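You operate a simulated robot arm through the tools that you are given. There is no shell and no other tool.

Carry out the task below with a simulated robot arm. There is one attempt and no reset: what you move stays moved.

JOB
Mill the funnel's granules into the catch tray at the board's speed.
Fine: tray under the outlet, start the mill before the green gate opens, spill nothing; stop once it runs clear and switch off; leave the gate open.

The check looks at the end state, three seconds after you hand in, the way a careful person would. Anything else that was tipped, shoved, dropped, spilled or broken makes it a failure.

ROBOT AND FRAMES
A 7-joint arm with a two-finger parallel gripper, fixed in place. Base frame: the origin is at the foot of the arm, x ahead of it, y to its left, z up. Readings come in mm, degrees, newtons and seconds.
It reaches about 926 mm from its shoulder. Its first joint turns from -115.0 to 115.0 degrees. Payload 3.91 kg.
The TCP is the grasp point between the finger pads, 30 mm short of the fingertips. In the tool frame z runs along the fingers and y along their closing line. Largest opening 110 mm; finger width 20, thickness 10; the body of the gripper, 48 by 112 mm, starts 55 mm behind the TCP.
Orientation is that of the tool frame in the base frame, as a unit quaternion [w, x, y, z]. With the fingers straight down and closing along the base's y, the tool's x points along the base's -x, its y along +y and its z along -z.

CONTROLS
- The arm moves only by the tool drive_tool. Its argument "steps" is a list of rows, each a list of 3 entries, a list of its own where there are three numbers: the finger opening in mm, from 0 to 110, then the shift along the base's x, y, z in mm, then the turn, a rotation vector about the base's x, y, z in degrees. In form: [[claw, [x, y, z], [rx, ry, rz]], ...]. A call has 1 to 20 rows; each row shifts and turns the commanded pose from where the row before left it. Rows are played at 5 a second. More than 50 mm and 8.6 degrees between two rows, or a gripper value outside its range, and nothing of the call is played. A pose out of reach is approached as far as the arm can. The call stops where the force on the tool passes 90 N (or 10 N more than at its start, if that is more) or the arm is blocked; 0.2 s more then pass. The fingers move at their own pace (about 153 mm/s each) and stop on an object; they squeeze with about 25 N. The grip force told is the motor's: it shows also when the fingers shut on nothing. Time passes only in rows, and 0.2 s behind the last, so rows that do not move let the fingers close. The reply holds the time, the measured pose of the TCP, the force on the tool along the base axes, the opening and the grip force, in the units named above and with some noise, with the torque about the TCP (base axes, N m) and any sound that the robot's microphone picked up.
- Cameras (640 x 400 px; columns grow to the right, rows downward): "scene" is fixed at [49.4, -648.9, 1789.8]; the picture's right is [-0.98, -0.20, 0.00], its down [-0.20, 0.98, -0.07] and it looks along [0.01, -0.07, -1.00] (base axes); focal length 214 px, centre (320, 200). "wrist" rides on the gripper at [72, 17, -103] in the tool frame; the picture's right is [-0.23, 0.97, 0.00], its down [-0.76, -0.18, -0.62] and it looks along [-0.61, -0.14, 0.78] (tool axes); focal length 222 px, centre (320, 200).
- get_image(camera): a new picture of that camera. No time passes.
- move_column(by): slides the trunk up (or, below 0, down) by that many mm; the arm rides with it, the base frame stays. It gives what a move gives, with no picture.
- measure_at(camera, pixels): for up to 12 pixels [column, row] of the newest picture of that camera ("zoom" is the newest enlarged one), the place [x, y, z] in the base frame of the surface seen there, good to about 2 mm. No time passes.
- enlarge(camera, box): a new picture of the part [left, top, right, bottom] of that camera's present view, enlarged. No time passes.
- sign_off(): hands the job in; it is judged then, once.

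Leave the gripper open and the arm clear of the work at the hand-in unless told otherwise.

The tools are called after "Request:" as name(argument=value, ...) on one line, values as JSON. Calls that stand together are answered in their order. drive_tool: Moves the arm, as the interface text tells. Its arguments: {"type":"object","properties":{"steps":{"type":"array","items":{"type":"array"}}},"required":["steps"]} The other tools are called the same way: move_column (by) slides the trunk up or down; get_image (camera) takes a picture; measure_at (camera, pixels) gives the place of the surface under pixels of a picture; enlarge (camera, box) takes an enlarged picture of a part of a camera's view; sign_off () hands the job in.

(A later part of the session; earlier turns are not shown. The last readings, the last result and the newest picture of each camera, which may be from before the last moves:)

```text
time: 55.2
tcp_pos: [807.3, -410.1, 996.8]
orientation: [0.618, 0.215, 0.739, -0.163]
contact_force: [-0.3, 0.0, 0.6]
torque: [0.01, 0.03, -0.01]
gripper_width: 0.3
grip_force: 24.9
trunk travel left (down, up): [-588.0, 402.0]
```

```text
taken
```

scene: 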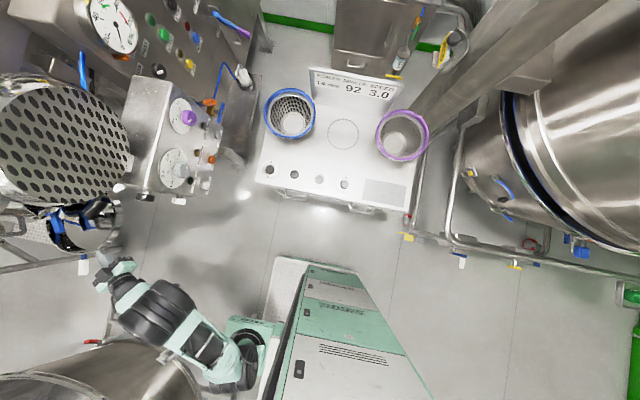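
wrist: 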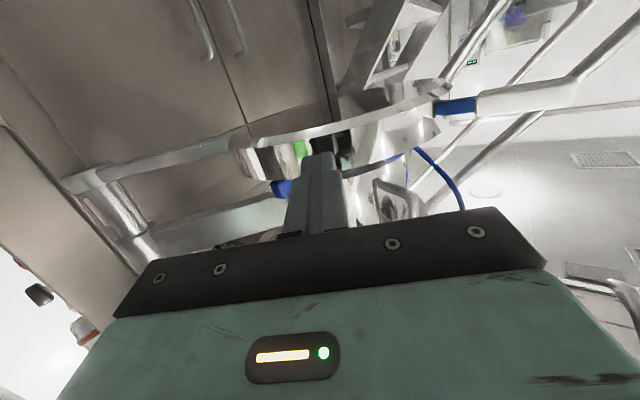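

No force noted; I'll check whether the pan moves along by measuring it.

Request:
enlarge(camera="wrist", box=[200, 60, 480, 240])

Request:
measure_at(camera="wrist", pixels=[[270, 148], [300, 135], [340, 128], [400, 115], [430, 100], [440, 88], [345, 150], [320, 160], [250, 145], [510, 105], [280, 185], [410, 135]])

Request:
enlarge(camera="scene", box=[0, 170, 150, 290])

```text
2.22 times, centred on (340, 150) of wrist
```

zoom: 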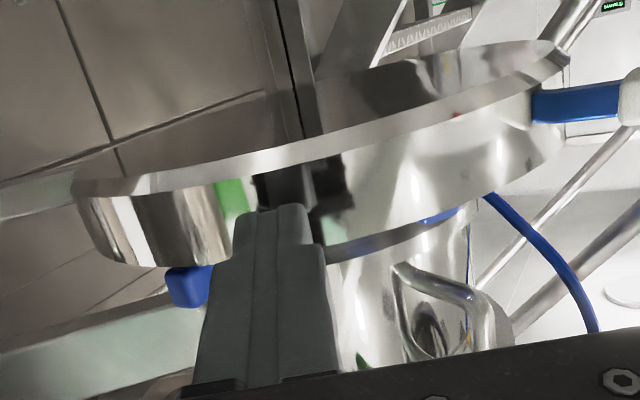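

```text
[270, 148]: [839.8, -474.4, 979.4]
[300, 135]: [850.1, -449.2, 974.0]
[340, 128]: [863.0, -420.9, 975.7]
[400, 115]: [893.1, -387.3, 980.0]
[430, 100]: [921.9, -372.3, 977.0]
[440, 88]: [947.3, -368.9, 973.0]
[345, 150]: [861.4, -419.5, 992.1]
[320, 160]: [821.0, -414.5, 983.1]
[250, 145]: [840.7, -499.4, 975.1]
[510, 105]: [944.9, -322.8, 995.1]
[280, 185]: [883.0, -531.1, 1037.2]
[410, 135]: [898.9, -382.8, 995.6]
```

```text
3.33 times, centred on (75, 230) of scene
```

zoom: 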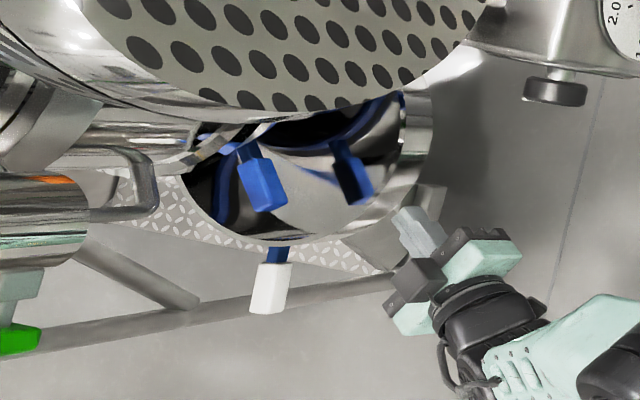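

The pan is moving (centre now ≈(949,-481)). I continue 80 mm more in two steps.

Request:
drive_tool(steps=[[0, [25.9, -15.2, 0], [0, 0, 0]], [0, [25.9, -15.2, 0], [0, 0, 0]], [0, [17.2, -10.1, 0], [0, 0, 0]]])

Request:
get_image(camera="wrist")

Request:
enlarge(camera="wrist", box=[180, 60, 460, 240])

```text
time: 56.0
tcp_pos: [876.4, -448.4, 996.1]
orientation: [0.619, 0.212, 0.739, -0.162]
contact_force: [-0.5, 0.5, 0.4]
torque: [0.07, 0.02, 0.01]
gripper_width: 0.1
grip_force: 25.2
trunk travel left (down, up): [-588.0, 402.0]
```

```text
taken
```

wrist: 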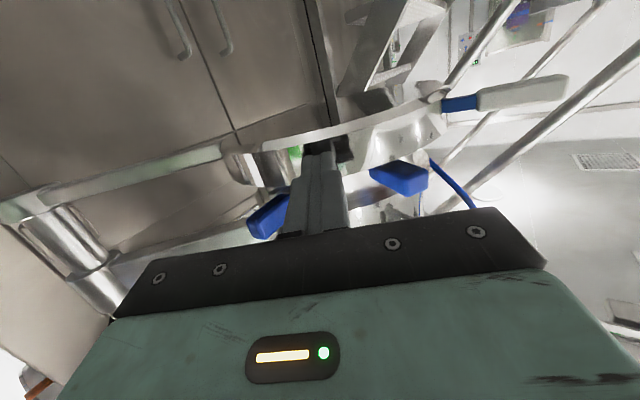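

```text
2.22 times, centred on (320, 150) of wrist
```

zoom: 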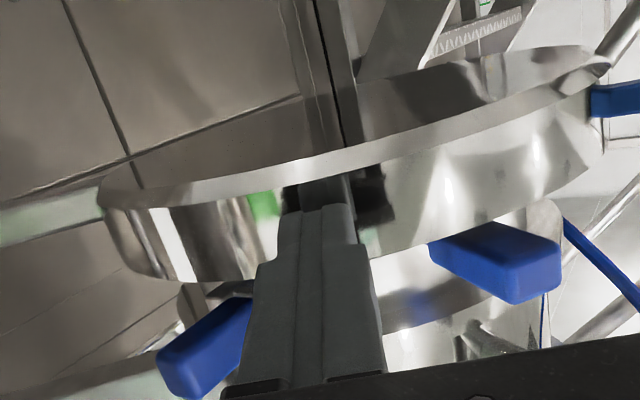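

Request:
measure_at(camera="wrist", pixels=[[400, 178], [415, 185], [378, 175], [265, 215], [280, 205], [245, 140], [280, 140], [310, 130], [350, 125], [400, 110], [435, 92], [260, 165]])

```text
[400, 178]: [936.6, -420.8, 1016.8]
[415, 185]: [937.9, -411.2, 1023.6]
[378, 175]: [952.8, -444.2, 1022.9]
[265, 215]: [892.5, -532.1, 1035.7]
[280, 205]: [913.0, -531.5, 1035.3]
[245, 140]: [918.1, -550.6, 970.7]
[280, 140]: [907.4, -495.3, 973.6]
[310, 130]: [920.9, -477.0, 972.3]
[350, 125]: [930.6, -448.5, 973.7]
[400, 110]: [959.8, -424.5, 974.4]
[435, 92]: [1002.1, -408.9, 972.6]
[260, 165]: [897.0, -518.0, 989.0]
```

The pan centre is now ≈(1014,-517). Remaining ≈47 mm. Push 30 mm, then measure.

Request:
drive_tool(steps=[[0, [13, -7.6, 0], [0, 0, 0]], [0, [13, -7.6, 0], [0, 0, 0]]])

Request:
get_image(camera="wrist")

Request:
measure_at(camera="wrist", pixels=[[245, 140], [280, 140], [310, 130], [350, 125], [400, 110], [435, 92], [260, 165]])

```text
time: 56.6
tcp_pos: [902.9, -462.8, 996.3]
orientation: [0.618, 0.211, 0.74, -0.16]
contact_force: [-0.2, 0.5, 0.3]
torque: [-0.01, 0.02, -0.01]
gripper_width: 0.0
grip_force: 25.3
trunk travel left (down, up): [-588.0, 402.0]
```

```text
taken
```

wrist: 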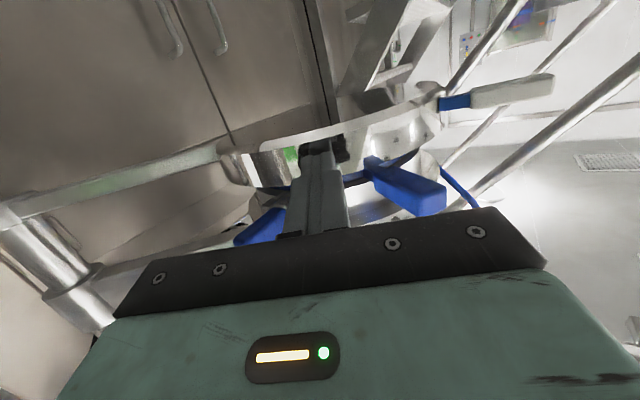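

```text
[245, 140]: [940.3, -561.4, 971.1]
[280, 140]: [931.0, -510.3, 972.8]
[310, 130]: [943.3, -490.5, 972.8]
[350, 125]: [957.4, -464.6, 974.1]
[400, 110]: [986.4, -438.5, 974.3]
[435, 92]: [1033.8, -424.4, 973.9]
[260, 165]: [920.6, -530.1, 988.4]
```

About 17 mm remain. Final push of 16 mm.

Request:
drive_tool(steps=[[0, [7, -4, 0], [0, 0, 0]], [0, [6.9, -4.1, 0], [0, 0, 0]]])

Request:
get_image(camera="wrist")

Request:
measure_at(camera="wrist", pixels=[[245, 140], [280, 140], [310, 130], [350, 125], [400, 110], [435, 92], [260, 165]])

Request:
enlarge(camera="wrist", box=[180, 60, 460, 240])

```text
time: 57.2
tcp_pos: [915.0, -469.6, 996.6]
orientation: [0.619, 0.211, 0.74, -0.159]
contact_force: [-55.2, 22.6, -1.1]
torque: [-0.05, -0.13, 0.27]
gripper_width: 0.0
grip_force: 25.4
trunk travel left (down, up): [-588.0, 402.0]
```

```text
taken
```

wrist: 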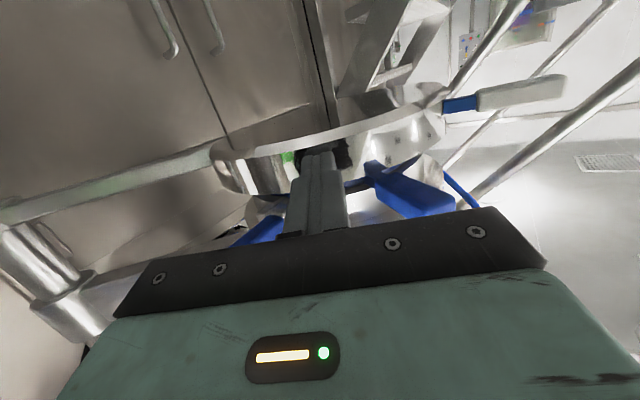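

```text
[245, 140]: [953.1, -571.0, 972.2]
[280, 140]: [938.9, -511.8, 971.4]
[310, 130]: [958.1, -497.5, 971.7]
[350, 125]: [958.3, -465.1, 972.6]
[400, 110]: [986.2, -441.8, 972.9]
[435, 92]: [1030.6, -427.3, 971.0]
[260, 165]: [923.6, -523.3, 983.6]
```

```text
2.22 times, centred on (320, 150) of wrist
```

zoom: 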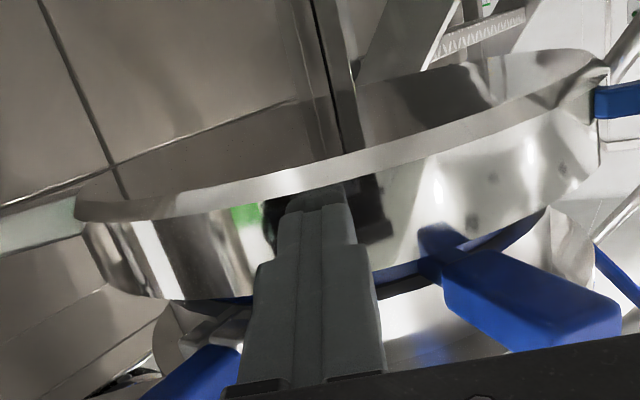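

The tray reached a firm stop (58 N) exactly at the outlet's position – in line. I'll back off along the same line.

Request:
drive_tool(steps=[[0, [-8.6, 5, 0], [0, 0, 0]], [0, [-25.9, 15.2, 0], [0, 0, 0]], [0, [-34.5, 20.2, 0], [0, 0, 0]], [0, [-34.5, 20.2, 0], [0, 0, 0]], [0, [-34.5, 20.2, 0], [0, 0, 0]], [0, [-34.5, 20.2, 0], [0, 0, 0]]])

Request:
get_image(camera="wrist")

Request:
get_image(camera="scene")

Request:
enlarge(camera="scene", box=[130, 90, 250, 210])

```text
time: 58.6
tcp_pos: [744.3, -369.5, 996.3]
orientation: [0.618, 0.211, 0.74, -0.16]
contact_force: [0.3, 1.0, 0.3]
torque: [0.0, -0.02, 0.01]
gripper_width: 0.0
grip_force: 25.1
trunk travel left (down, up): [-588.0, 402.0]
```

```text
taken
```

wrist: 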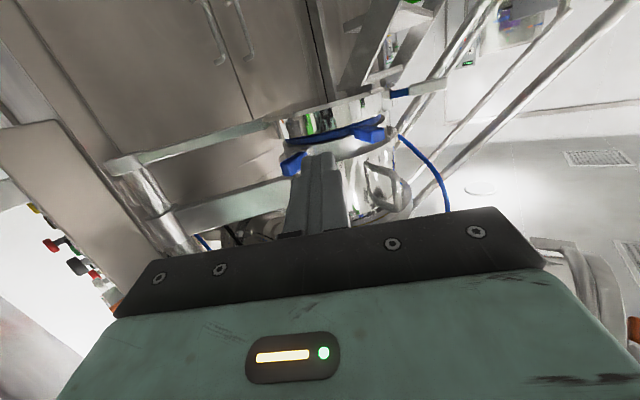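

```text
taken
```

scene: 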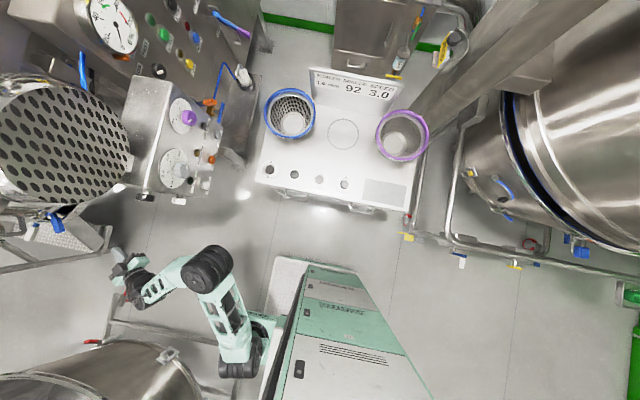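

```text
3.33 times, centred on (190, 150) of scene
```

zoom: 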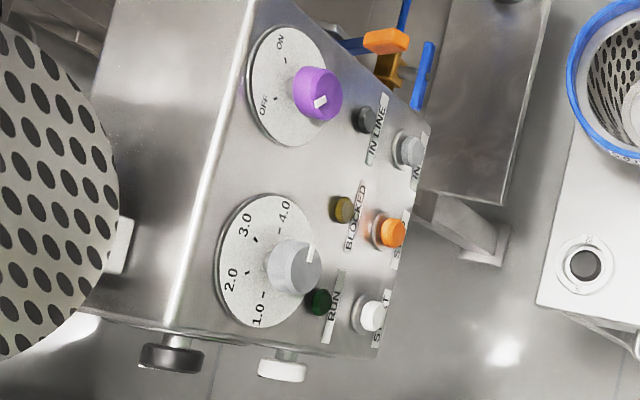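

The IN LINE lamp isn't lit yet, as the power is still off. Next, the white OFF/ON switch on the side face (~(492,-600,1127)). I'll swing the tool to heading -y in front of it and raise the trunk.

Request:
drive_tool(steps=[[0, [-31, -8, 10], [0, 0, -7.5]], [0, [-31, -8, 10], [0, 0, -7.5]], [0, [-31, -10, 10], [0, 0, -7.5]], [0, [-31, -12, 10], [0, 0, -7.5]], [0, [-31, -12, 10], [0, 0, -7.5]], [0, [-31, -14, 10], [0, 0, -7.5]], [0, [-31, -14, 10], [0, 0, -7.5]], [0, [-31, -16, 10], [0, 0, -7.5]]])

Request:
get_image(camera="wrist")

Request:
get_image(camera="scene")

```text
time: 60.4
tcp_pos: [495.9, -463.3, 1076.5]
orientation: [0.455, 0.554, 0.533, -0.449]
contact_force: [-0.1, 0.5, -0.4]
torque: [-0.02, 0.0, -0.02]
gripper_width: 0.0
grip_force: 25.5
trunk travel left (down, up): [-588.0, 402.0]
```

```text
taken
```

wrist: 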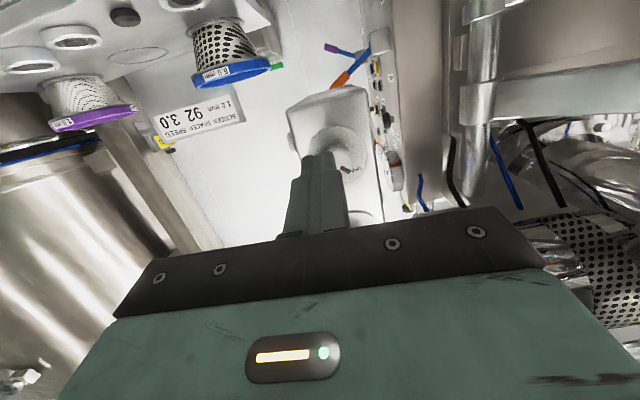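

```text
taken
```

scene: 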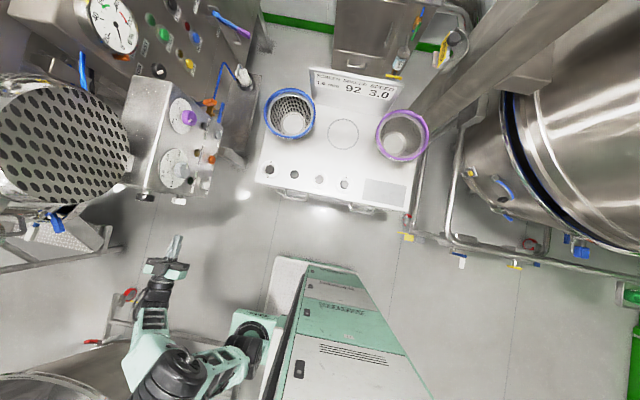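

I'll measure the switch from this view.

Request:
enlarge(camera="wrist", box=[260, 60, 440, 230])

Request:
measure_at(camera="wrist", pixels=[[345, 155], [330, 140], [360, 145], [310, 120], [300, 105], [370, 120], [365, 190], [345, 195], [350, 135]])

```text
2.35 times, centred on (350, 145) of wrist
```

zoom: 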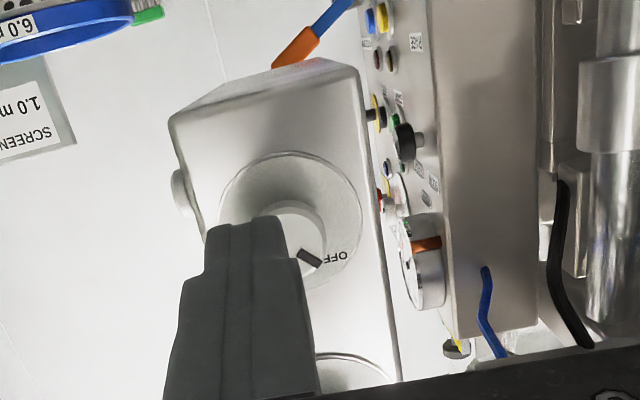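

```text
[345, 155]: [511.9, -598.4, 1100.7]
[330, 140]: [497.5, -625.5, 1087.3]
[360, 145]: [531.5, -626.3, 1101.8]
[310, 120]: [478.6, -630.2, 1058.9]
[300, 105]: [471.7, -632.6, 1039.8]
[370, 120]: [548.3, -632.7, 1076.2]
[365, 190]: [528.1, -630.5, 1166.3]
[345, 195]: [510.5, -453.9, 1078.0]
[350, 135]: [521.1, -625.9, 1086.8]
```

I want a head-on view of the switch: open the fingers and pitch the tool down 40°, making the camera look horizontal.

Request:
drive_tool(steps=[[110, [0, 0, 10], [8, 0, 0]], [110, [0, 0, 10], [8, 0, 0]], [110, [0, 0, 10], [8, 0, 0]], [110, [0, 0, 10], [8, 0, 0]], [110, [0, 0, 0], [6, 0, 0]]])

Request:
get_image(camera="wrist")

Request:
enlarge(camera="wrist", box=[230, 60, 430, 230])

```text
time: 61.6
tcp_pos: [496.7, -463.5, 1116.5]
orientation: [0.251, 0.672, 0.651, -0.25]
contact_force: [-0.1, 0.0, 0.0]
torque: [0.0, 0.0, -0.04]
gripper_width: 110.2
grip_force: 0.0
trunk travel left (down, up): [-588.0, 402.0]
```

```text
taken
```

wrist: 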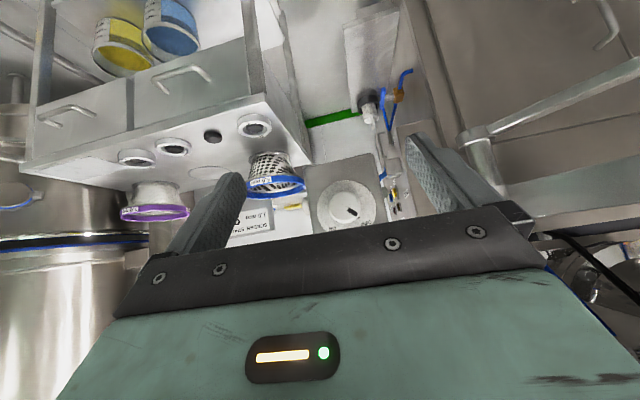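

```text
2.35 times, centred on (330, 145) of wrist
```

zoom: 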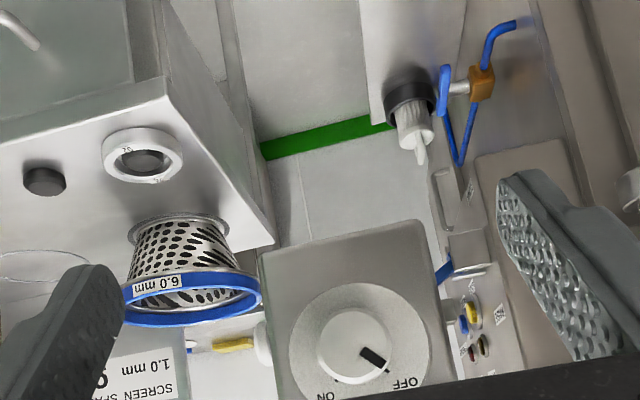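

Head-on now: knob centre at zoom (355,345), pointer toward OFF; ON mark is lower left. I'll measure the knob.

Request:
measure_at(camera="zoom", pixels=[[355, 345], [375, 358], [325, 345], [385, 340], [355, 312], [350, 375], [300, 345], [415, 345], [355, 290], [275, 300], [425, 230], [337, 380]])

```text
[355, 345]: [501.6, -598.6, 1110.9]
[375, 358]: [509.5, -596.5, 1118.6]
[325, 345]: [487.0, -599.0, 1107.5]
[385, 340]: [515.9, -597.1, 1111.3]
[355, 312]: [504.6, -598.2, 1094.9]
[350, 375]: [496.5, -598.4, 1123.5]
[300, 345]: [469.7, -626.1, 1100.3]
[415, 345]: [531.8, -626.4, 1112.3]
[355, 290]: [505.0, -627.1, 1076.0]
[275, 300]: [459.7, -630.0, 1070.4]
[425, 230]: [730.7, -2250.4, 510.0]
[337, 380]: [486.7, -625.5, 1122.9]
```

Switch: centre (501.5, 1110) in x,z, face y≈-598, radius ≈17, plate y=-626. I'll level the tool to point along -y, pre-roll it +45°, and stop in front of it at y=-525.

Request:
drive_tool(steps=[[70, [1, -10, -1], [-8, 0, 0]], [70, [1, -10, -1], [-8, 0, 0]], [70, [1, -10, -1], [-8, 0, 0]], [70, [1, -10, -1], [-8, 0, 0]], [70, [1, -10, -1], [-8, 0, 0]], [70, [0, -11, -1], [-8, 0, 0]], [70, [0, 0, 0], [-0.7, 0, 0]]])

Request:
get_image(camera="scene")

```text
time: 63.2
tcp_pos: [501.3, -525.9, 1111.0]
orientation: [0.506, 0.508, 0.489, -0.497]
contact_force: [0.3, -0.2, 0.1]
torque: [-0.01, 0.0, 0.03]
gripper_width: 70.1
grip_force: 0.1
trunk travel left (down, up): [-588.0, 402.0]
```

```text
taken
```

scene: 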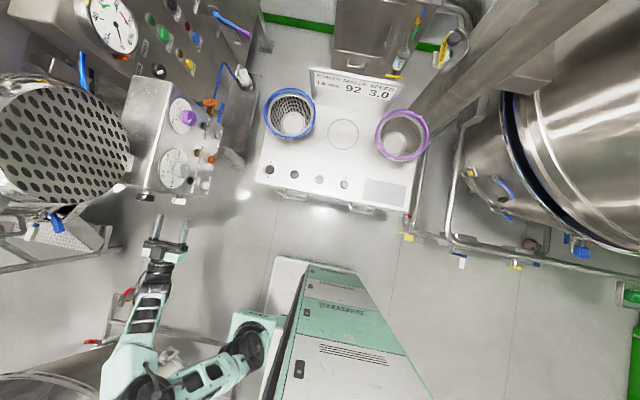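

Tool is level at (501,-526,1111). Now roll +45° about y, then approach to y=-590 with 60 mm opening.

Request:
drive_tool(steps=[[60, [0, 0, 0], [0, 8, 0]], [60, [0, 0, 0], [0, 8, 0]], [60, [0, 0, 0], [0, 8, 0]], [60, [0, 0, 0], [0, 8, 0]], [60, [0, 0, 0], [0, 8, 0]], [60, [0, 0, 0], [0, 5, 0]], [60, [0, -30, 0], [0, 0, 0]], [60, [0, -34, -0.5], [0, 0, 0]]])

Request:
get_image(camera="wrist")

Request:
get_image(camera="scene")

```text
time: 65.0
tcp_pos: [500.8, -589.6, 1111.1]
orientation: [-0.279, -0.279, -0.646, 0.654]
contact_force: [0.0, 1.1, -0.5]
torque: [0.01, -0.01, 0.0]
gripper_width: 59.9
grip_force: 0.0
trunk travel left (down, up): [-588.0, 402.0]
```

```text
taken
```

wrist: 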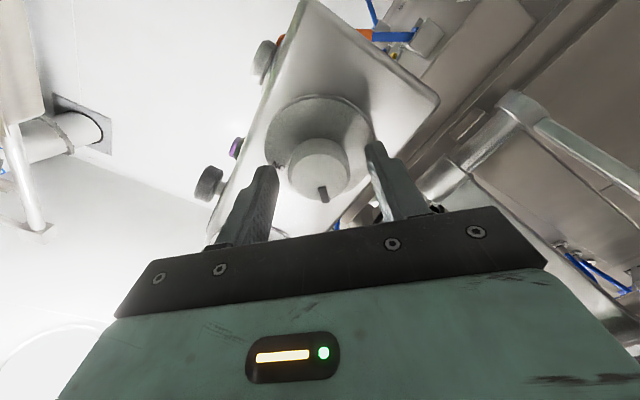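

```text
taken
```

scene: 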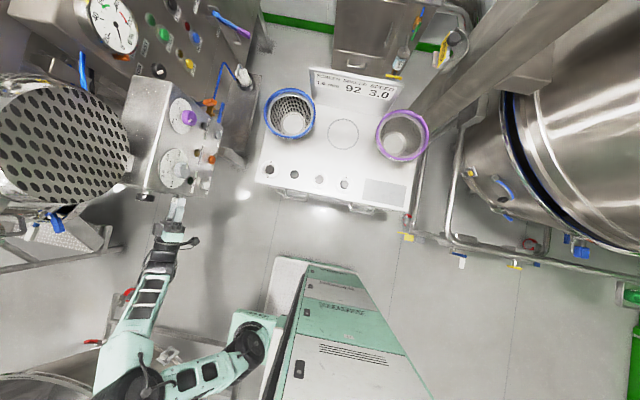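

The knob is between the fingers. Closing on it.

Request:
drive_tool(steps=[[20, [0, 0, 0], [0, 0, 0]], [20, [0, 0, 0], [0, 0, 0]], [20, [0, 0, 0], [0, 0, 0]]])

```text
time: 65.8
tcp_pos: [501.4, -591.6, 1110.8]
orientation: [-0.279, -0.28, -0.646, 0.654]
contact_force: [-0.7, -3.1, 1.8]
torque: [0.19, 0.0, 0.22]
gripper_width: 37.8
grip_force: 44.6
trunk travel left (down, up): [-588.0, 402.0]
```

Gripped (38 mm). Turning clockwise as seen from the front (-y rotation) by 90° in small rows.

Request:
drive_tool(steps=[[20, [0, 0, 0], [0, -8, 0]], [20, [0, 0, 0], [0, -8, 0]], [20, [0, 0, 0], [0, -8, 0]], [20, [0, 0, 0], [0, -8, 0]], [20, [0, 0, 0], [0, -8, 0]], [20, [0, 0, 0], [0, -8, 0]]])

Request:
get_image(camera="wrist")

Request:
enlarge(camera="scene", box=[130, 90, 250, 210])

```text
time: 67.2
tcp_pos: [500.6, -590.5, 1111.9]
orientation: [0.518, 0.522, 0.474, -0.484]
contact_force: [-8.5, -12.4, 16.1]
torque: [0.23, 0.01, 0.1]
gripper_width: 37.5
grip_force: 45.2
trunk travel left (down, up): [-588.0, 402.0]
```

```text
taken
```

wrist: 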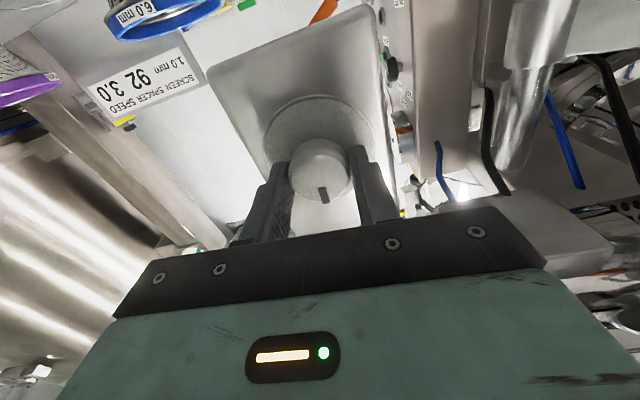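

```text
3.33 times, centred on (190, 150) of scene
```

zoom: 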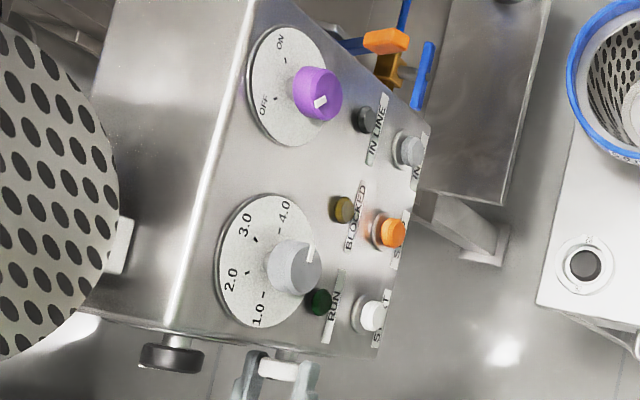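

The knob follows (pointer now vertical). Turning the remaining 42°.

Request:
drive_tool(steps=[[20, [0.2, 0, -0.4], [0, -8, 0]], [20, [0, 0, 0], [0, -8, 0]], [20, [0, 0, 0], [0, -8, 0]], [20, [0, 0, 0], [0, -8, 0]], [20, [0, 0, 0], [0, -8, 0]], [20, [0, 0, 0], [0, -4, 0]]])

Request:
get_image(camera="wrist")

Request:
enlarge(camera="scene", box=[130, 90, 250, 210])

```text
time: 68.5
tcp_pos: [514.3, -585.9, 1086.6]
orientation: [0.633, 0.663, 0.303, -0.261]
contact_force: [38.4, -15.0, -40.4]
torque: [1.02, 0.6, 0.39]
gripper_width: 21.0
grip_force: 0.1
trunk travel left (down, up): [-588.0, 402.0]
stopped in row 6: the force on the tool passed its limit at 98 N (the readings are from after the stop); the commanded pose is now the measured one
```

```text
taken
```

wrist: 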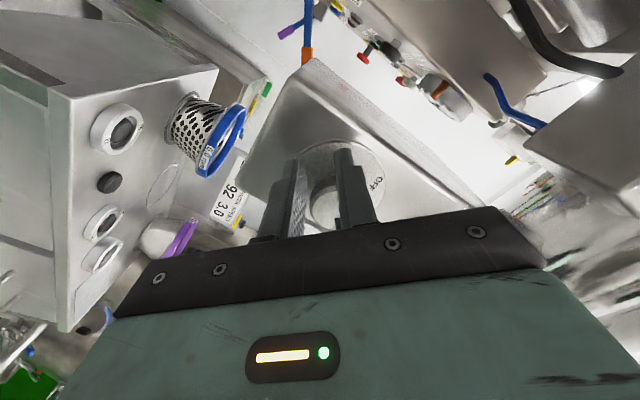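

```text
3.33 times, centred on (190, 150) of scene
```

zoom: 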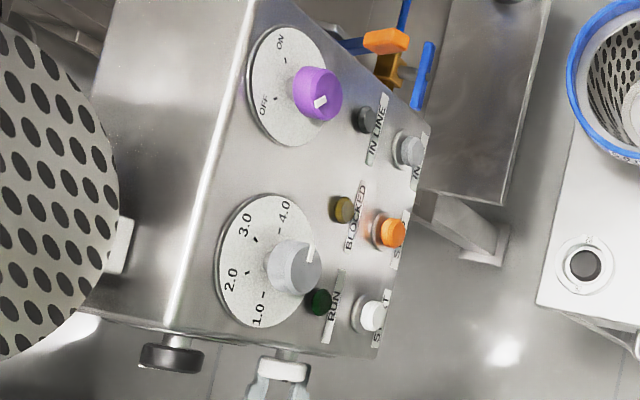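

The gripper slipped off the knob near the end (TCP displaced, 98 N). I'll retract straight back (+y) and look at the knob.

Request:
drive_tool(steps=[[21, [0, 15, 0], [0, 0, 0]], [21, [0, 25, 0], [0, 0, 0]], [60, [0, 30, 0], [0, 0, 0]]])

Request:
get_image(camera="wrist")

Request:
enlarge(camera="wrist", box=[230, 60, 430, 250])

```text
time: 69.2
tcp_pos: [509.6, -515.4, 1095.2]
orientation: [0.638, 0.66, 0.294, -0.266]
contact_force: [-0.3, 0.7, -0.1]
torque: [0.01, 0.03, 0.01]
gripper_width: 60.0
grip_force: 0.1
trunk travel left (down, up): [-588.0, 402.0]
```

```text
taken
```

wrist: 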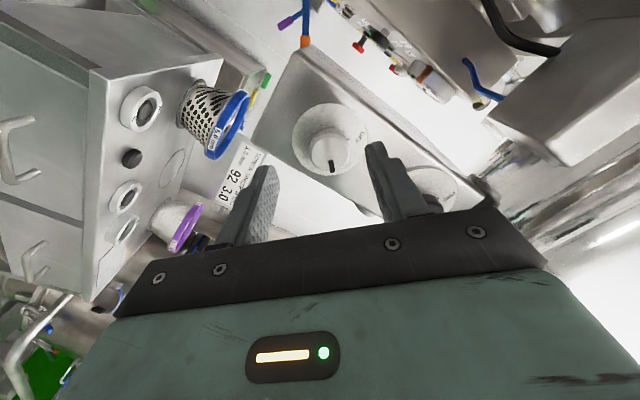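

```text
2.11 times, centred on (330, 155) of wrist
```

zoom: 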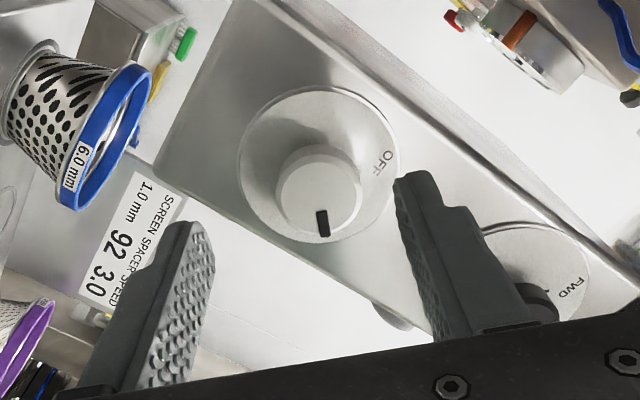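

The pointer seems to be at about ON. I'll go back to the head-on viewing pose to verify.

Request:
drive_tool(steps=[[110, [-2, 12, 4], [0, 8, 0]], [110, [-2, 12, 4], [0, 8, 0]], [110, [-2, 12, 4], [0, 8, 0]], [110, [-2, 12, 4], [0, 8, 0]], [110, [-2, 4, 4], [0, 8, 0]], [110, [0, 0, 0], [8, 0, 0]], [110, [0, 0, 0], [8, 0, 0]], [110, [0, 0, 0], [8, 0, 0]], [110, [0, 0, 0], [8, 0, 0]], [110, [0, 0, 0], [8, 0, 0]], [110, [0, 0, 0], [8, 0, 0]]])

Request:
get_image(camera="wrist")

Request:
enlarge(camera="wrist", box=[270, 130, 430, 250])

```text
time: 71.7
tcp_pos: [499.6, -463.1, 1114.9]
orientation: [0.24, 0.687, 0.645, -0.233]
contact_force: [-0.2, 0.1, 0.4]
torque: [0.0, -0.02, -0.01]
gripper_width: 110.0
grip_force: 0.1
trunk travel left (down, up): [-588.0, 402.0]
```

```text
taken
```

wrist: 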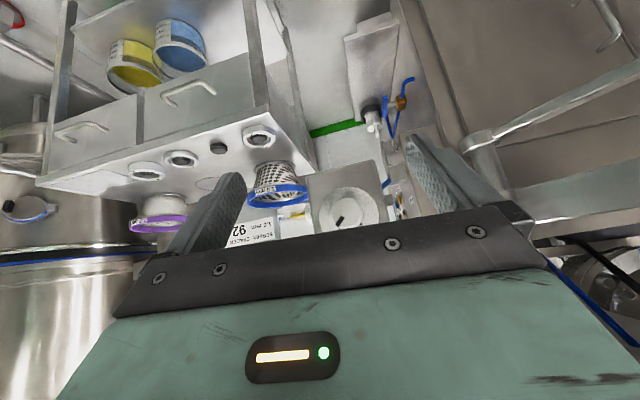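

```text
3.33 times, centred on (350, 190) of wrist
```

zoom: 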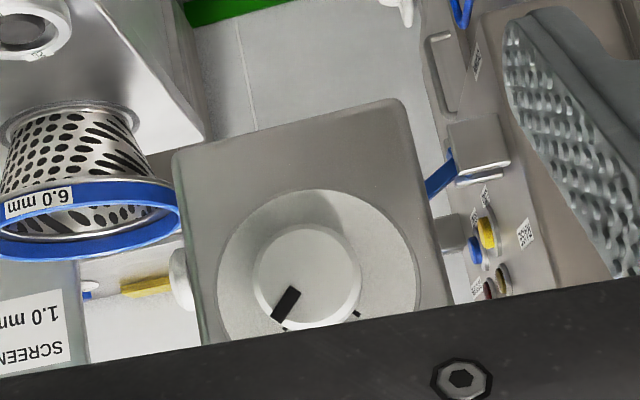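

The pointer now stands at the ON mark. No lamp has changed yet. Next the front panel: I'll raise the trunk 150 mm and go around to face the panel (+x heading).

Request:
move_column(by=150)

Request:
drive_tool(steps=[[60, [-45, 0, 0], [0, 0, 8]], [60, [-45, 0, 0], [0, 0, 8]], [60, [-45, 0, 0], [0, 0, 8]], [60, [-45, 0, 0], [0, 0, 8]], [60, [-20, -35, 0], [0, 0, 8]], [60, [-10, -40, 0], [0, 0, 8]], [60, [-10, -40, 0], [0, 0, 8]], [60, [0, -40, 0], [0, 0, 8]], [60, [0, -40, 0], [0, 0, 8]], [60, [0, -30, 0], [0, 0, 8]], [60, [0, 0, 0], [0, 0, 8]]])

Request:
get_image(camera="wrist")

Request:
get_image(camera="scene")

```text
time: 73.4
tcp_pos: [499.0, -463.6, 1264.6]
orientation: [0.24, 0.687, 0.645, -0.233]
contact_force: [0.1, -0.5, 0.3]
torque: [0.0, 0.01, 0.03]
gripper_width: 109.6
grip_force: 0.0
trunk travel left (down, up): [-738.0, 252.0]
```

```text
time: 75.8
tcp_pos: [279.8, -692.4, 1263.1]
orientation: [0.335, 0.044, 0.941, -0.001]
contact_force: [0.5, 0.1, 0.7]
torque: [-0.03, 0.0, -0.02]
gripper_width: 59.9
grip_force: 0.0
out of reach, approached as far as the arm can: row 4
trunk travel left (down, up): [-738.0, 252.0]
```

```text
taken
```

wrist: 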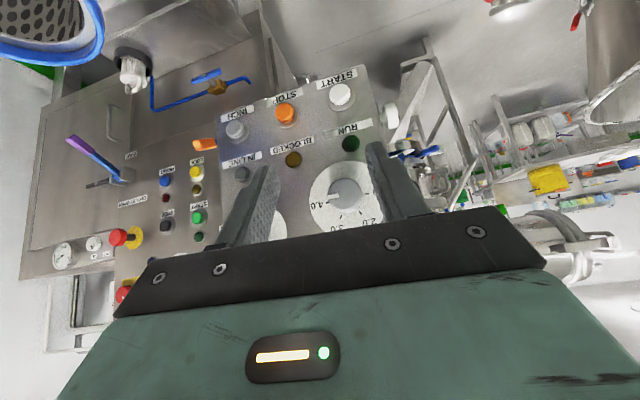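

```text
taken
```

scene: 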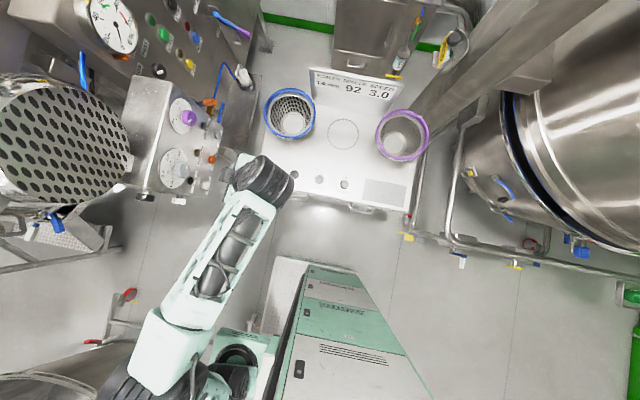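

I'll enlarge the dial.

Request:
drive_tool(steps=[[110, [-20, 0, 15], [0, -8, 0]], [110, [-10, 0, 15], [0, -4, -4]]])

Request:
get_image(camera="wrist")

Request:
enlarge(camera="wrist", box=[240, 70, 420, 240])

```text
time: 76.4
tcp_pos: [249.8, -692.7, 1292.7]
orientation: [0.432, 0.077, 0.899, -0.009]
contact_force: [0.2, 0.0, 0.3]
torque: [0.04, 0.0, -0.01]
gripper_width: 109.8
grip_force: 0.1
trunk travel left (down, up): [-738.0, 252.0]
```

```text
taken
```

wrist: 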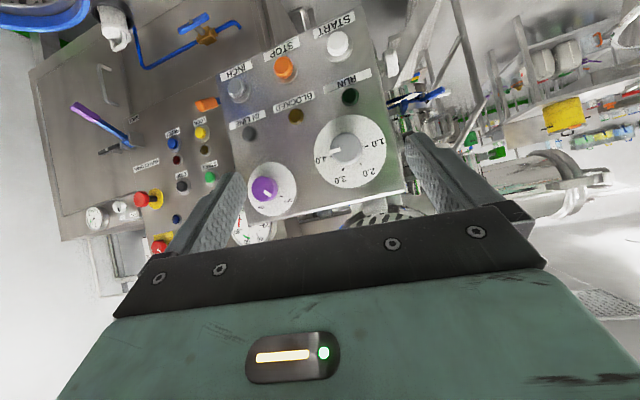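

```text
2.35 times, centred on (330, 155) of wrist
```

zoom: 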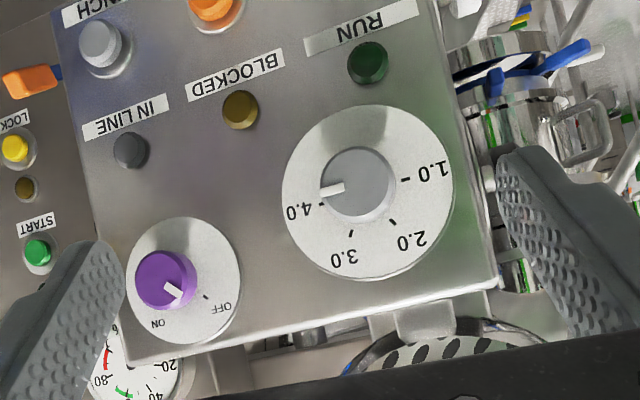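

Clear view: the dial's pointer is at 4.0; ticks are 60° apart, so it needs 60° counter-clockwise (seen from the front) to 3.0. I'll measure the knob and the ticks.

Request:
measure_at(camera="zoom", pixels=[[352, 182], [330, 190], [322, 206], [352, 232], [393, 223], [406, 180], [318, 182], [385, 178], [350, 152], [352, 212], [165, 280], [130, 150]])

Request:
measure_at(camera="wrist", pixels=[[338, 44], [285, 67], [238, 90], [263, 189], [347, 148], [350, 97], [296, 115], [345, 60], [320, 30]])

```text
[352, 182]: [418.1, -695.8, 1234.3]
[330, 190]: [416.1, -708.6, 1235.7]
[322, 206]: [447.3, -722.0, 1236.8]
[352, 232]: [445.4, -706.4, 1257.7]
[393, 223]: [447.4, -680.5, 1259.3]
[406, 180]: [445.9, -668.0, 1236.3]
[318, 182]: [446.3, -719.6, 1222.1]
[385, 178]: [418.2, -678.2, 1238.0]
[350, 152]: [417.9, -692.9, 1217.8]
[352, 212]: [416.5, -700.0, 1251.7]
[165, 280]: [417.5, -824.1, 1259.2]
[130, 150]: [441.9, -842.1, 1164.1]
```

```text
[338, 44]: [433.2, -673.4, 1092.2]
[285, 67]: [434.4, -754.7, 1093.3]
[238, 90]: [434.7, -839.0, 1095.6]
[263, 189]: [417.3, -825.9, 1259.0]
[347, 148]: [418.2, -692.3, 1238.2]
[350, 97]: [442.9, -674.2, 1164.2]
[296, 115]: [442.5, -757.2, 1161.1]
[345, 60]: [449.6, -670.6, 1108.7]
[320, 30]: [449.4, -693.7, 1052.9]
```

Speed knob centre: y=-695, z=1235, face x=418, plate x=446. I'll level the tool along +x in front of it, TCP (350,-695,1235).

Request:
drive_tool(steps=[[60, [15, 0, -10], [0, 0, 6.1]], [60, [15, 0, -10], [0, -8, 0]], [60, [15, -1, -10], [0, -8, 0]], [60, [15, -1, -10], [0, -8, 0]], [60, [15, -1, -10], [0, -8, 0]], [60, [15, 0, -8], [0, -7, 0]]])

Request:
get_image(camera="wrist")

```text
time: 77.8
tcp_pos: [340.2, -695.3, 1234.8]
orientation: [0.708, 0.023, 0.706, 0.02]
contact_force: [0.2, 0.0, 0.7]
torque: [-0.02, 0.01, 0.0]
gripper_width: 60.0
grip_force: 0.1
trunk travel left (down, up): [-738.0, 252.0]
```

```text
taken
```

wrist: 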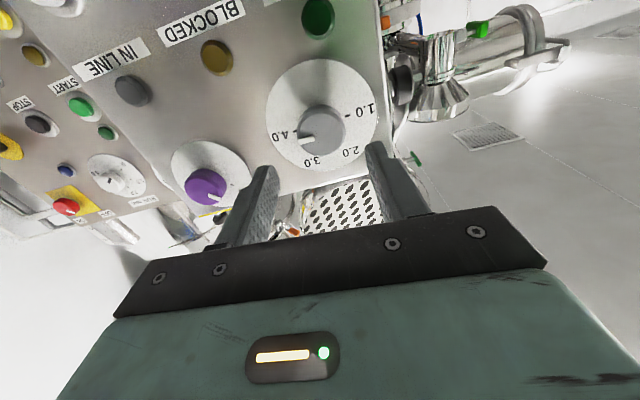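

Level. Pre-roll +27° about x and approach to x=410.

Request:
drive_tool(steps=[[60, [0, 0, 0], [8, 0, 0]], [60, [0, 0, 0], [8, 0, 0]], [60, [0, 0, 0], [8, 0, 0]], [60, [10, 0, 0], [2.5, 0, 0]], [60, [30, 0, 0], [0, 0, 0]], [60, [30, 0.3, 0.2], [0, 0, 0]], [60, [0, 0, 0], [0, 0, 0]]])

Request:
get_image(camera="wrist")

```text
time: 79.4
tcp_pos: [409.7, -695.8, 1235.6]
orientation: [0.683, 0.186, 0.682, 0.183]
contact_force: [0.1, -0.3, 0.5]
torque: [-0.04, 0.02, 0.01]
gripper_width: 60.2
grip_force: 0.0
trunk travel left (down, up): [-738.0, 252.0]
```

```text
taken
```

wrist: 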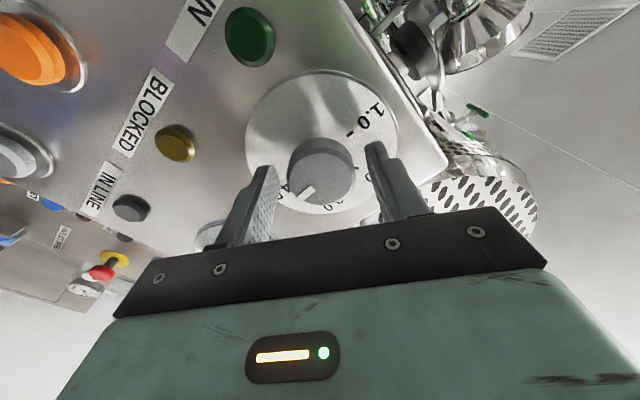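

Knob is between the fingers. Close and turn in small steps: first 16°.

Request:
drive_tool(steps=[[20, [0, 0, 0], [0, 0, 0]], [20, [0, 0, 0], [0, 0, 0]], [20, [0, 0, 0], [0, 0, 0]], [20, [0, 0, 0], [-4, 0, 0]], [20, [0, 0, 0], [-4, 0, 0]], [20, [0, 0, 0], [-4, 0, 0]], [20, [0, 0, 0], [-4, 0, 0]], [20, [0, 0, 0], [0, 0, 0]]])

Request:
get_image(camera="wrist")

```text
time: 81.2
tcp_pos: [410.1, -694.5, 1236.5]
orientation: [0.703, 0.089, 0.701, 0.084]
contact_force: [4.4, 4.2, 9.4]
torque: [-0.02, 0.7, 0.13]
gripper_width: 41.5
grip_force: 44.8
trunk travel left (down, up): [-738.0, 252.0]
```

```text
taken
```

wrist: 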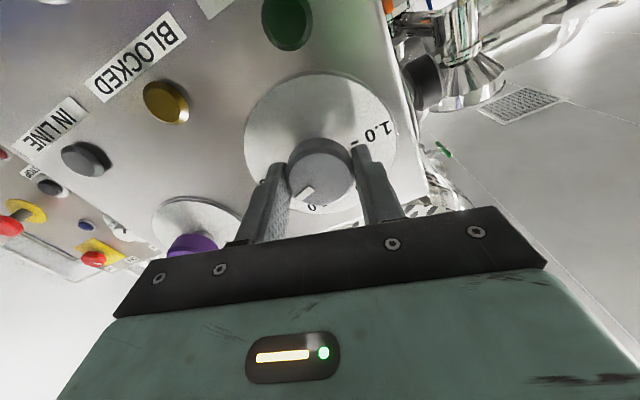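

The knob turns with the gripper (16° so far). Another 24°.

Request:
drive_tool(steps=[[20, [0, 0, 0], [-4, 0, 0]], [20, [0, 0, 0], [-4, 0, 0]], [20, [0, 0, 0], [-4, 0, 0]], [20, [0, 0, 0], [-4, 0, 0]], [20, [0, 0, 0], [-4, 0, 0]], [20, [0, 0, 0], [-4, 0, 0]], [20, [0, 0, 0], [0, 0, 0]]])

Request:
get_image(camera="wrist")

```text
time: 82.8
tcp_pos: [409.8, -696.0, 1237.2]
orientation: [0.705, -0.061, 0.703, -0.062]
contact_force: [9.3, 3.1, 14.4]
torque: [-0.02, -0.38, 0.2]
gripper_width: 41.4
grip_force: 45.0
trunk travel left (down, up): [-738.0, 252.0]
```

```text
taken
```

wrist: 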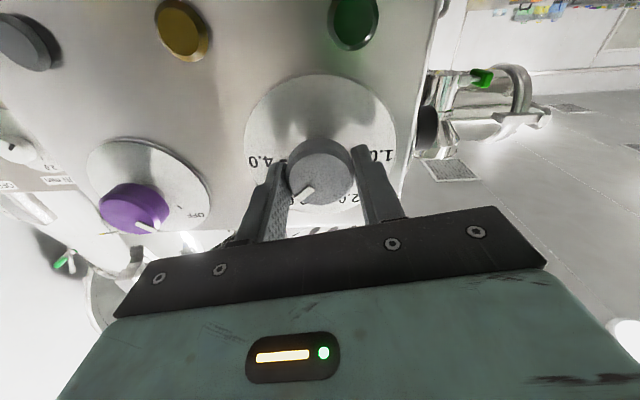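

40° turned. The last 20°.

Request:
drive_tool(steps=[[20, [0, 0, -0.3], [-4, 0, 0]], [20, [0, 0, -0.3], [-4, 0, 0]], [20, [0, 0, -0.3], [-4, 0, 0]], [20, [0, 0, -0.2], [-4, 0, 0]], [20, [0, 0, 0], [-4, 0, 0]], [20, [0, 0, 0], [0, 0, 0]]])

Request:
get_image(camera="wrist")

```text
time: 84.2
tcp_pos: [409.9, -695.5, 1234.8]
orientation: [0.684, -0.183, 0.682, -0.184]
contact_force: [14.5, -6.4, 27.8]
torque: [-0.03, -0.37, 0.3]
gripper_width: 41.4
grip_force: 44.9
trunk travel left (down, up): [-738.0, 252.0]
```

```text
taken
```

wrist: 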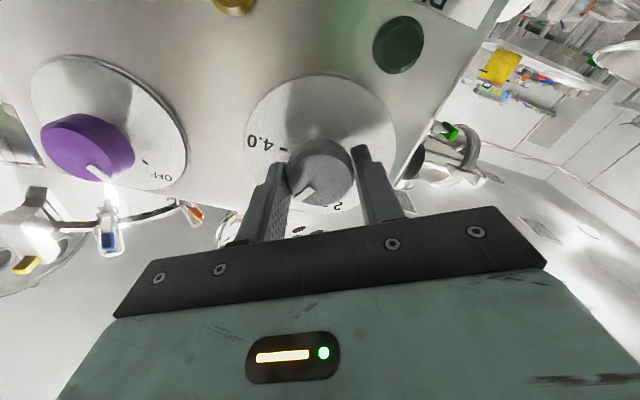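

Turned 60°. Release, back off, and look at the dial from the viewing pose.

Request:
drive_tool(steps=[[60, [0, 0, 0], [0, 0, 0]], [60, [0, 0, 0], [0, 0, 0]], [60, [-35, 0, 0], [0, 0, 0]], [60, [-40, 0, 5], [8, 0, 0]], [60, [-20, 0, 5], [8, 0, 0]], [110, [-10, 0, 10], [8, 0, 0]], [110, [-10, 0, 10], [6, 0, 0]], [110, [-10, 0, 10], [0, 8, 0]], [110, [-10, 0, 10], [0, 8, 0]], [110, [-15, 0, 8], [0, 8, 0]], [110, [-10, 0, 0], [0, 8, 0]], [110, [0, 0, 0], [0, 5, 0]]])

Request:
get_image(camera="wrist")

Request:
enlarge(camera="wrist", box=[240, 70, 420, 240])

```text
time: 86.8
tcp_pos: [250.3, -694.7, 1292.6]
orientation: [0.446, 0.002, 0.895, 0.0]
contact_force: [0.6, -0.5, 0.0]
torque: [-0.01, 0.02, 0.0]
gripper_width: 110.0
grip_force: 0.1
trunk travel left (down, up): [-738.0, 252.0]
```

```text
taken
```

wrist: 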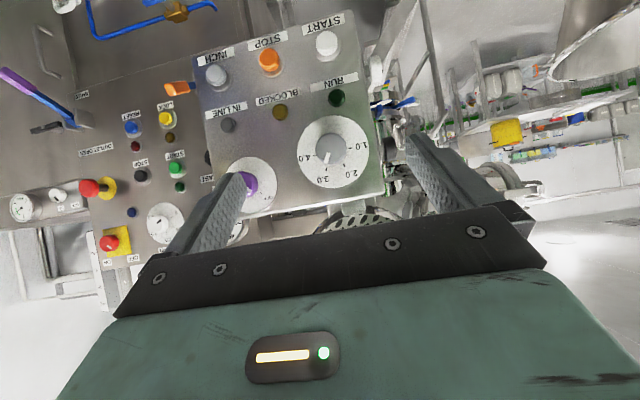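

```text
2.35 times, centred on (330, 155) of wrist
```

zoom: 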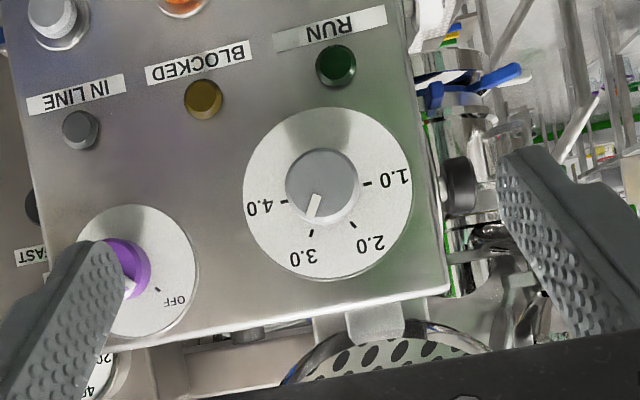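

The pointer appears at 3.0. I'll take a tighter enlargement to confirm.

Request:
enlarge(camera="wrist", box=[295, 110, 375, 190])

Request:
measure_at(camera="zoom", pixels=[[300, 175], [292, 250], [300, 230], [288, 310], [190, 240], [430, 195], [390, 310], [360, 190]])

```text
5.00 times, centred on (335, 150) of wrist
```

zoom: 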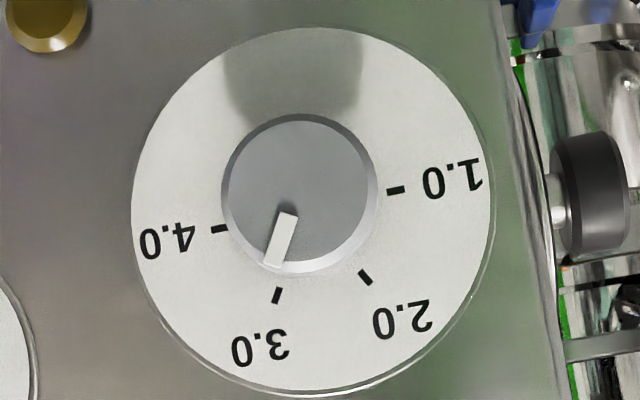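

```text
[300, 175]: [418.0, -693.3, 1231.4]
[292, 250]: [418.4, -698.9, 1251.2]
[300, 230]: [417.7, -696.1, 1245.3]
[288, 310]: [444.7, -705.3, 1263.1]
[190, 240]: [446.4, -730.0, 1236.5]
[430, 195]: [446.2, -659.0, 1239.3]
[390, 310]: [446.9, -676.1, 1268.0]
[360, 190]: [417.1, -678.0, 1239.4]
```

Pointer is on 3.0. Next I'll press START (433,-673,1092) with closed fingers to see if the white switch is the mill's power. First line up in front of it at x=375.

Request:
drive_tool(steps=[[0, [15, 4, -40], [0, -8, 0]], [0, [15, 4, -40], [0, -8, 0]], [0, [15, 4, -40], [0, -8, 0]], [0, [15, 4, -40], [0, -8, 0]], [0, [15, 4, -39], [0, -5, 0]], [0, [30, 1, 0], [0, 0, 0]], [0, [15, 0, 0], [0, 0, 0]]])

Request:
get_image(camera="wrist")

Request:
get_image(camera="scene")

```text
time: 88.4
tcp_pos: [369.6, -674.1, 1092.4]
orientation: [0.708, 0.002, 0.706, 0.0]
contact_force: [-0.4, -0.2, -0.6]
torque: [0.01, -0.01, 0.01]
gripper_width: 0.0
grip_force: 25.1
trunk travel left (down, up): [-738.0, 252.0]
```

```text
taken
```

wrist: 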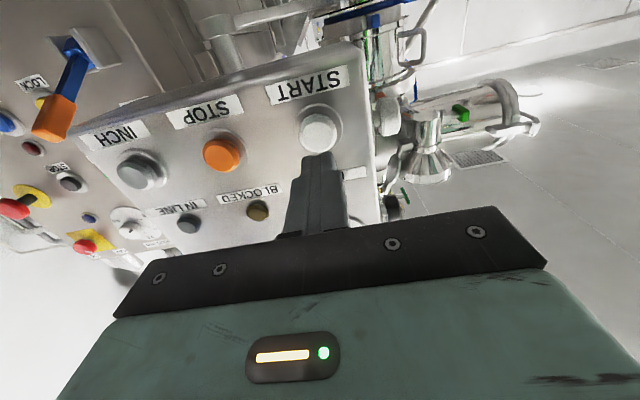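

```text
taken
```

scene: 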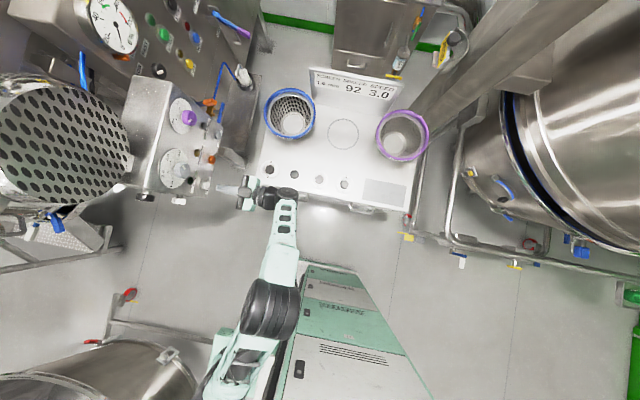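

Lined up with START. Pressing: advance 30 mm, then small steps.

Request:
drive_tool(steps=[[0, [25, 0, 0], [0, 0, 0]], [0, [6, 0, 0], [0, 0, 0]], [0, [4, 0, 0], [0, 0, 0]], [0, [3, 0, 0], [0, 0, 0]]])

Request:
enlarge(camera="scene", box=[130, 90, 250, 210])

```text
time: 89.4
tcp_pos: [406.6, -675.3, 1093.4]
orientation: [0.708, 0.002, 0.707, 0.0]
contact_force: [-2.3, -0.4, 0.5]
torque: [0.01, 0.02, -0.04]
gripper_width: 0.0
grip_force: 24.7
trunk travel left (down, up): [-738.0, 252.0]
heard: click
```

```text
3.33 times, centred on (190, 150) of scene
```

zoom: 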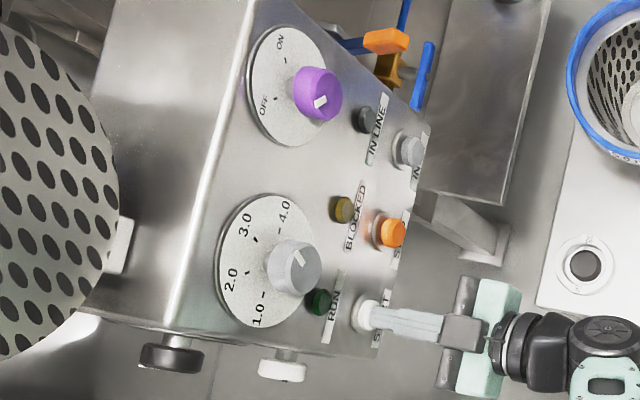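

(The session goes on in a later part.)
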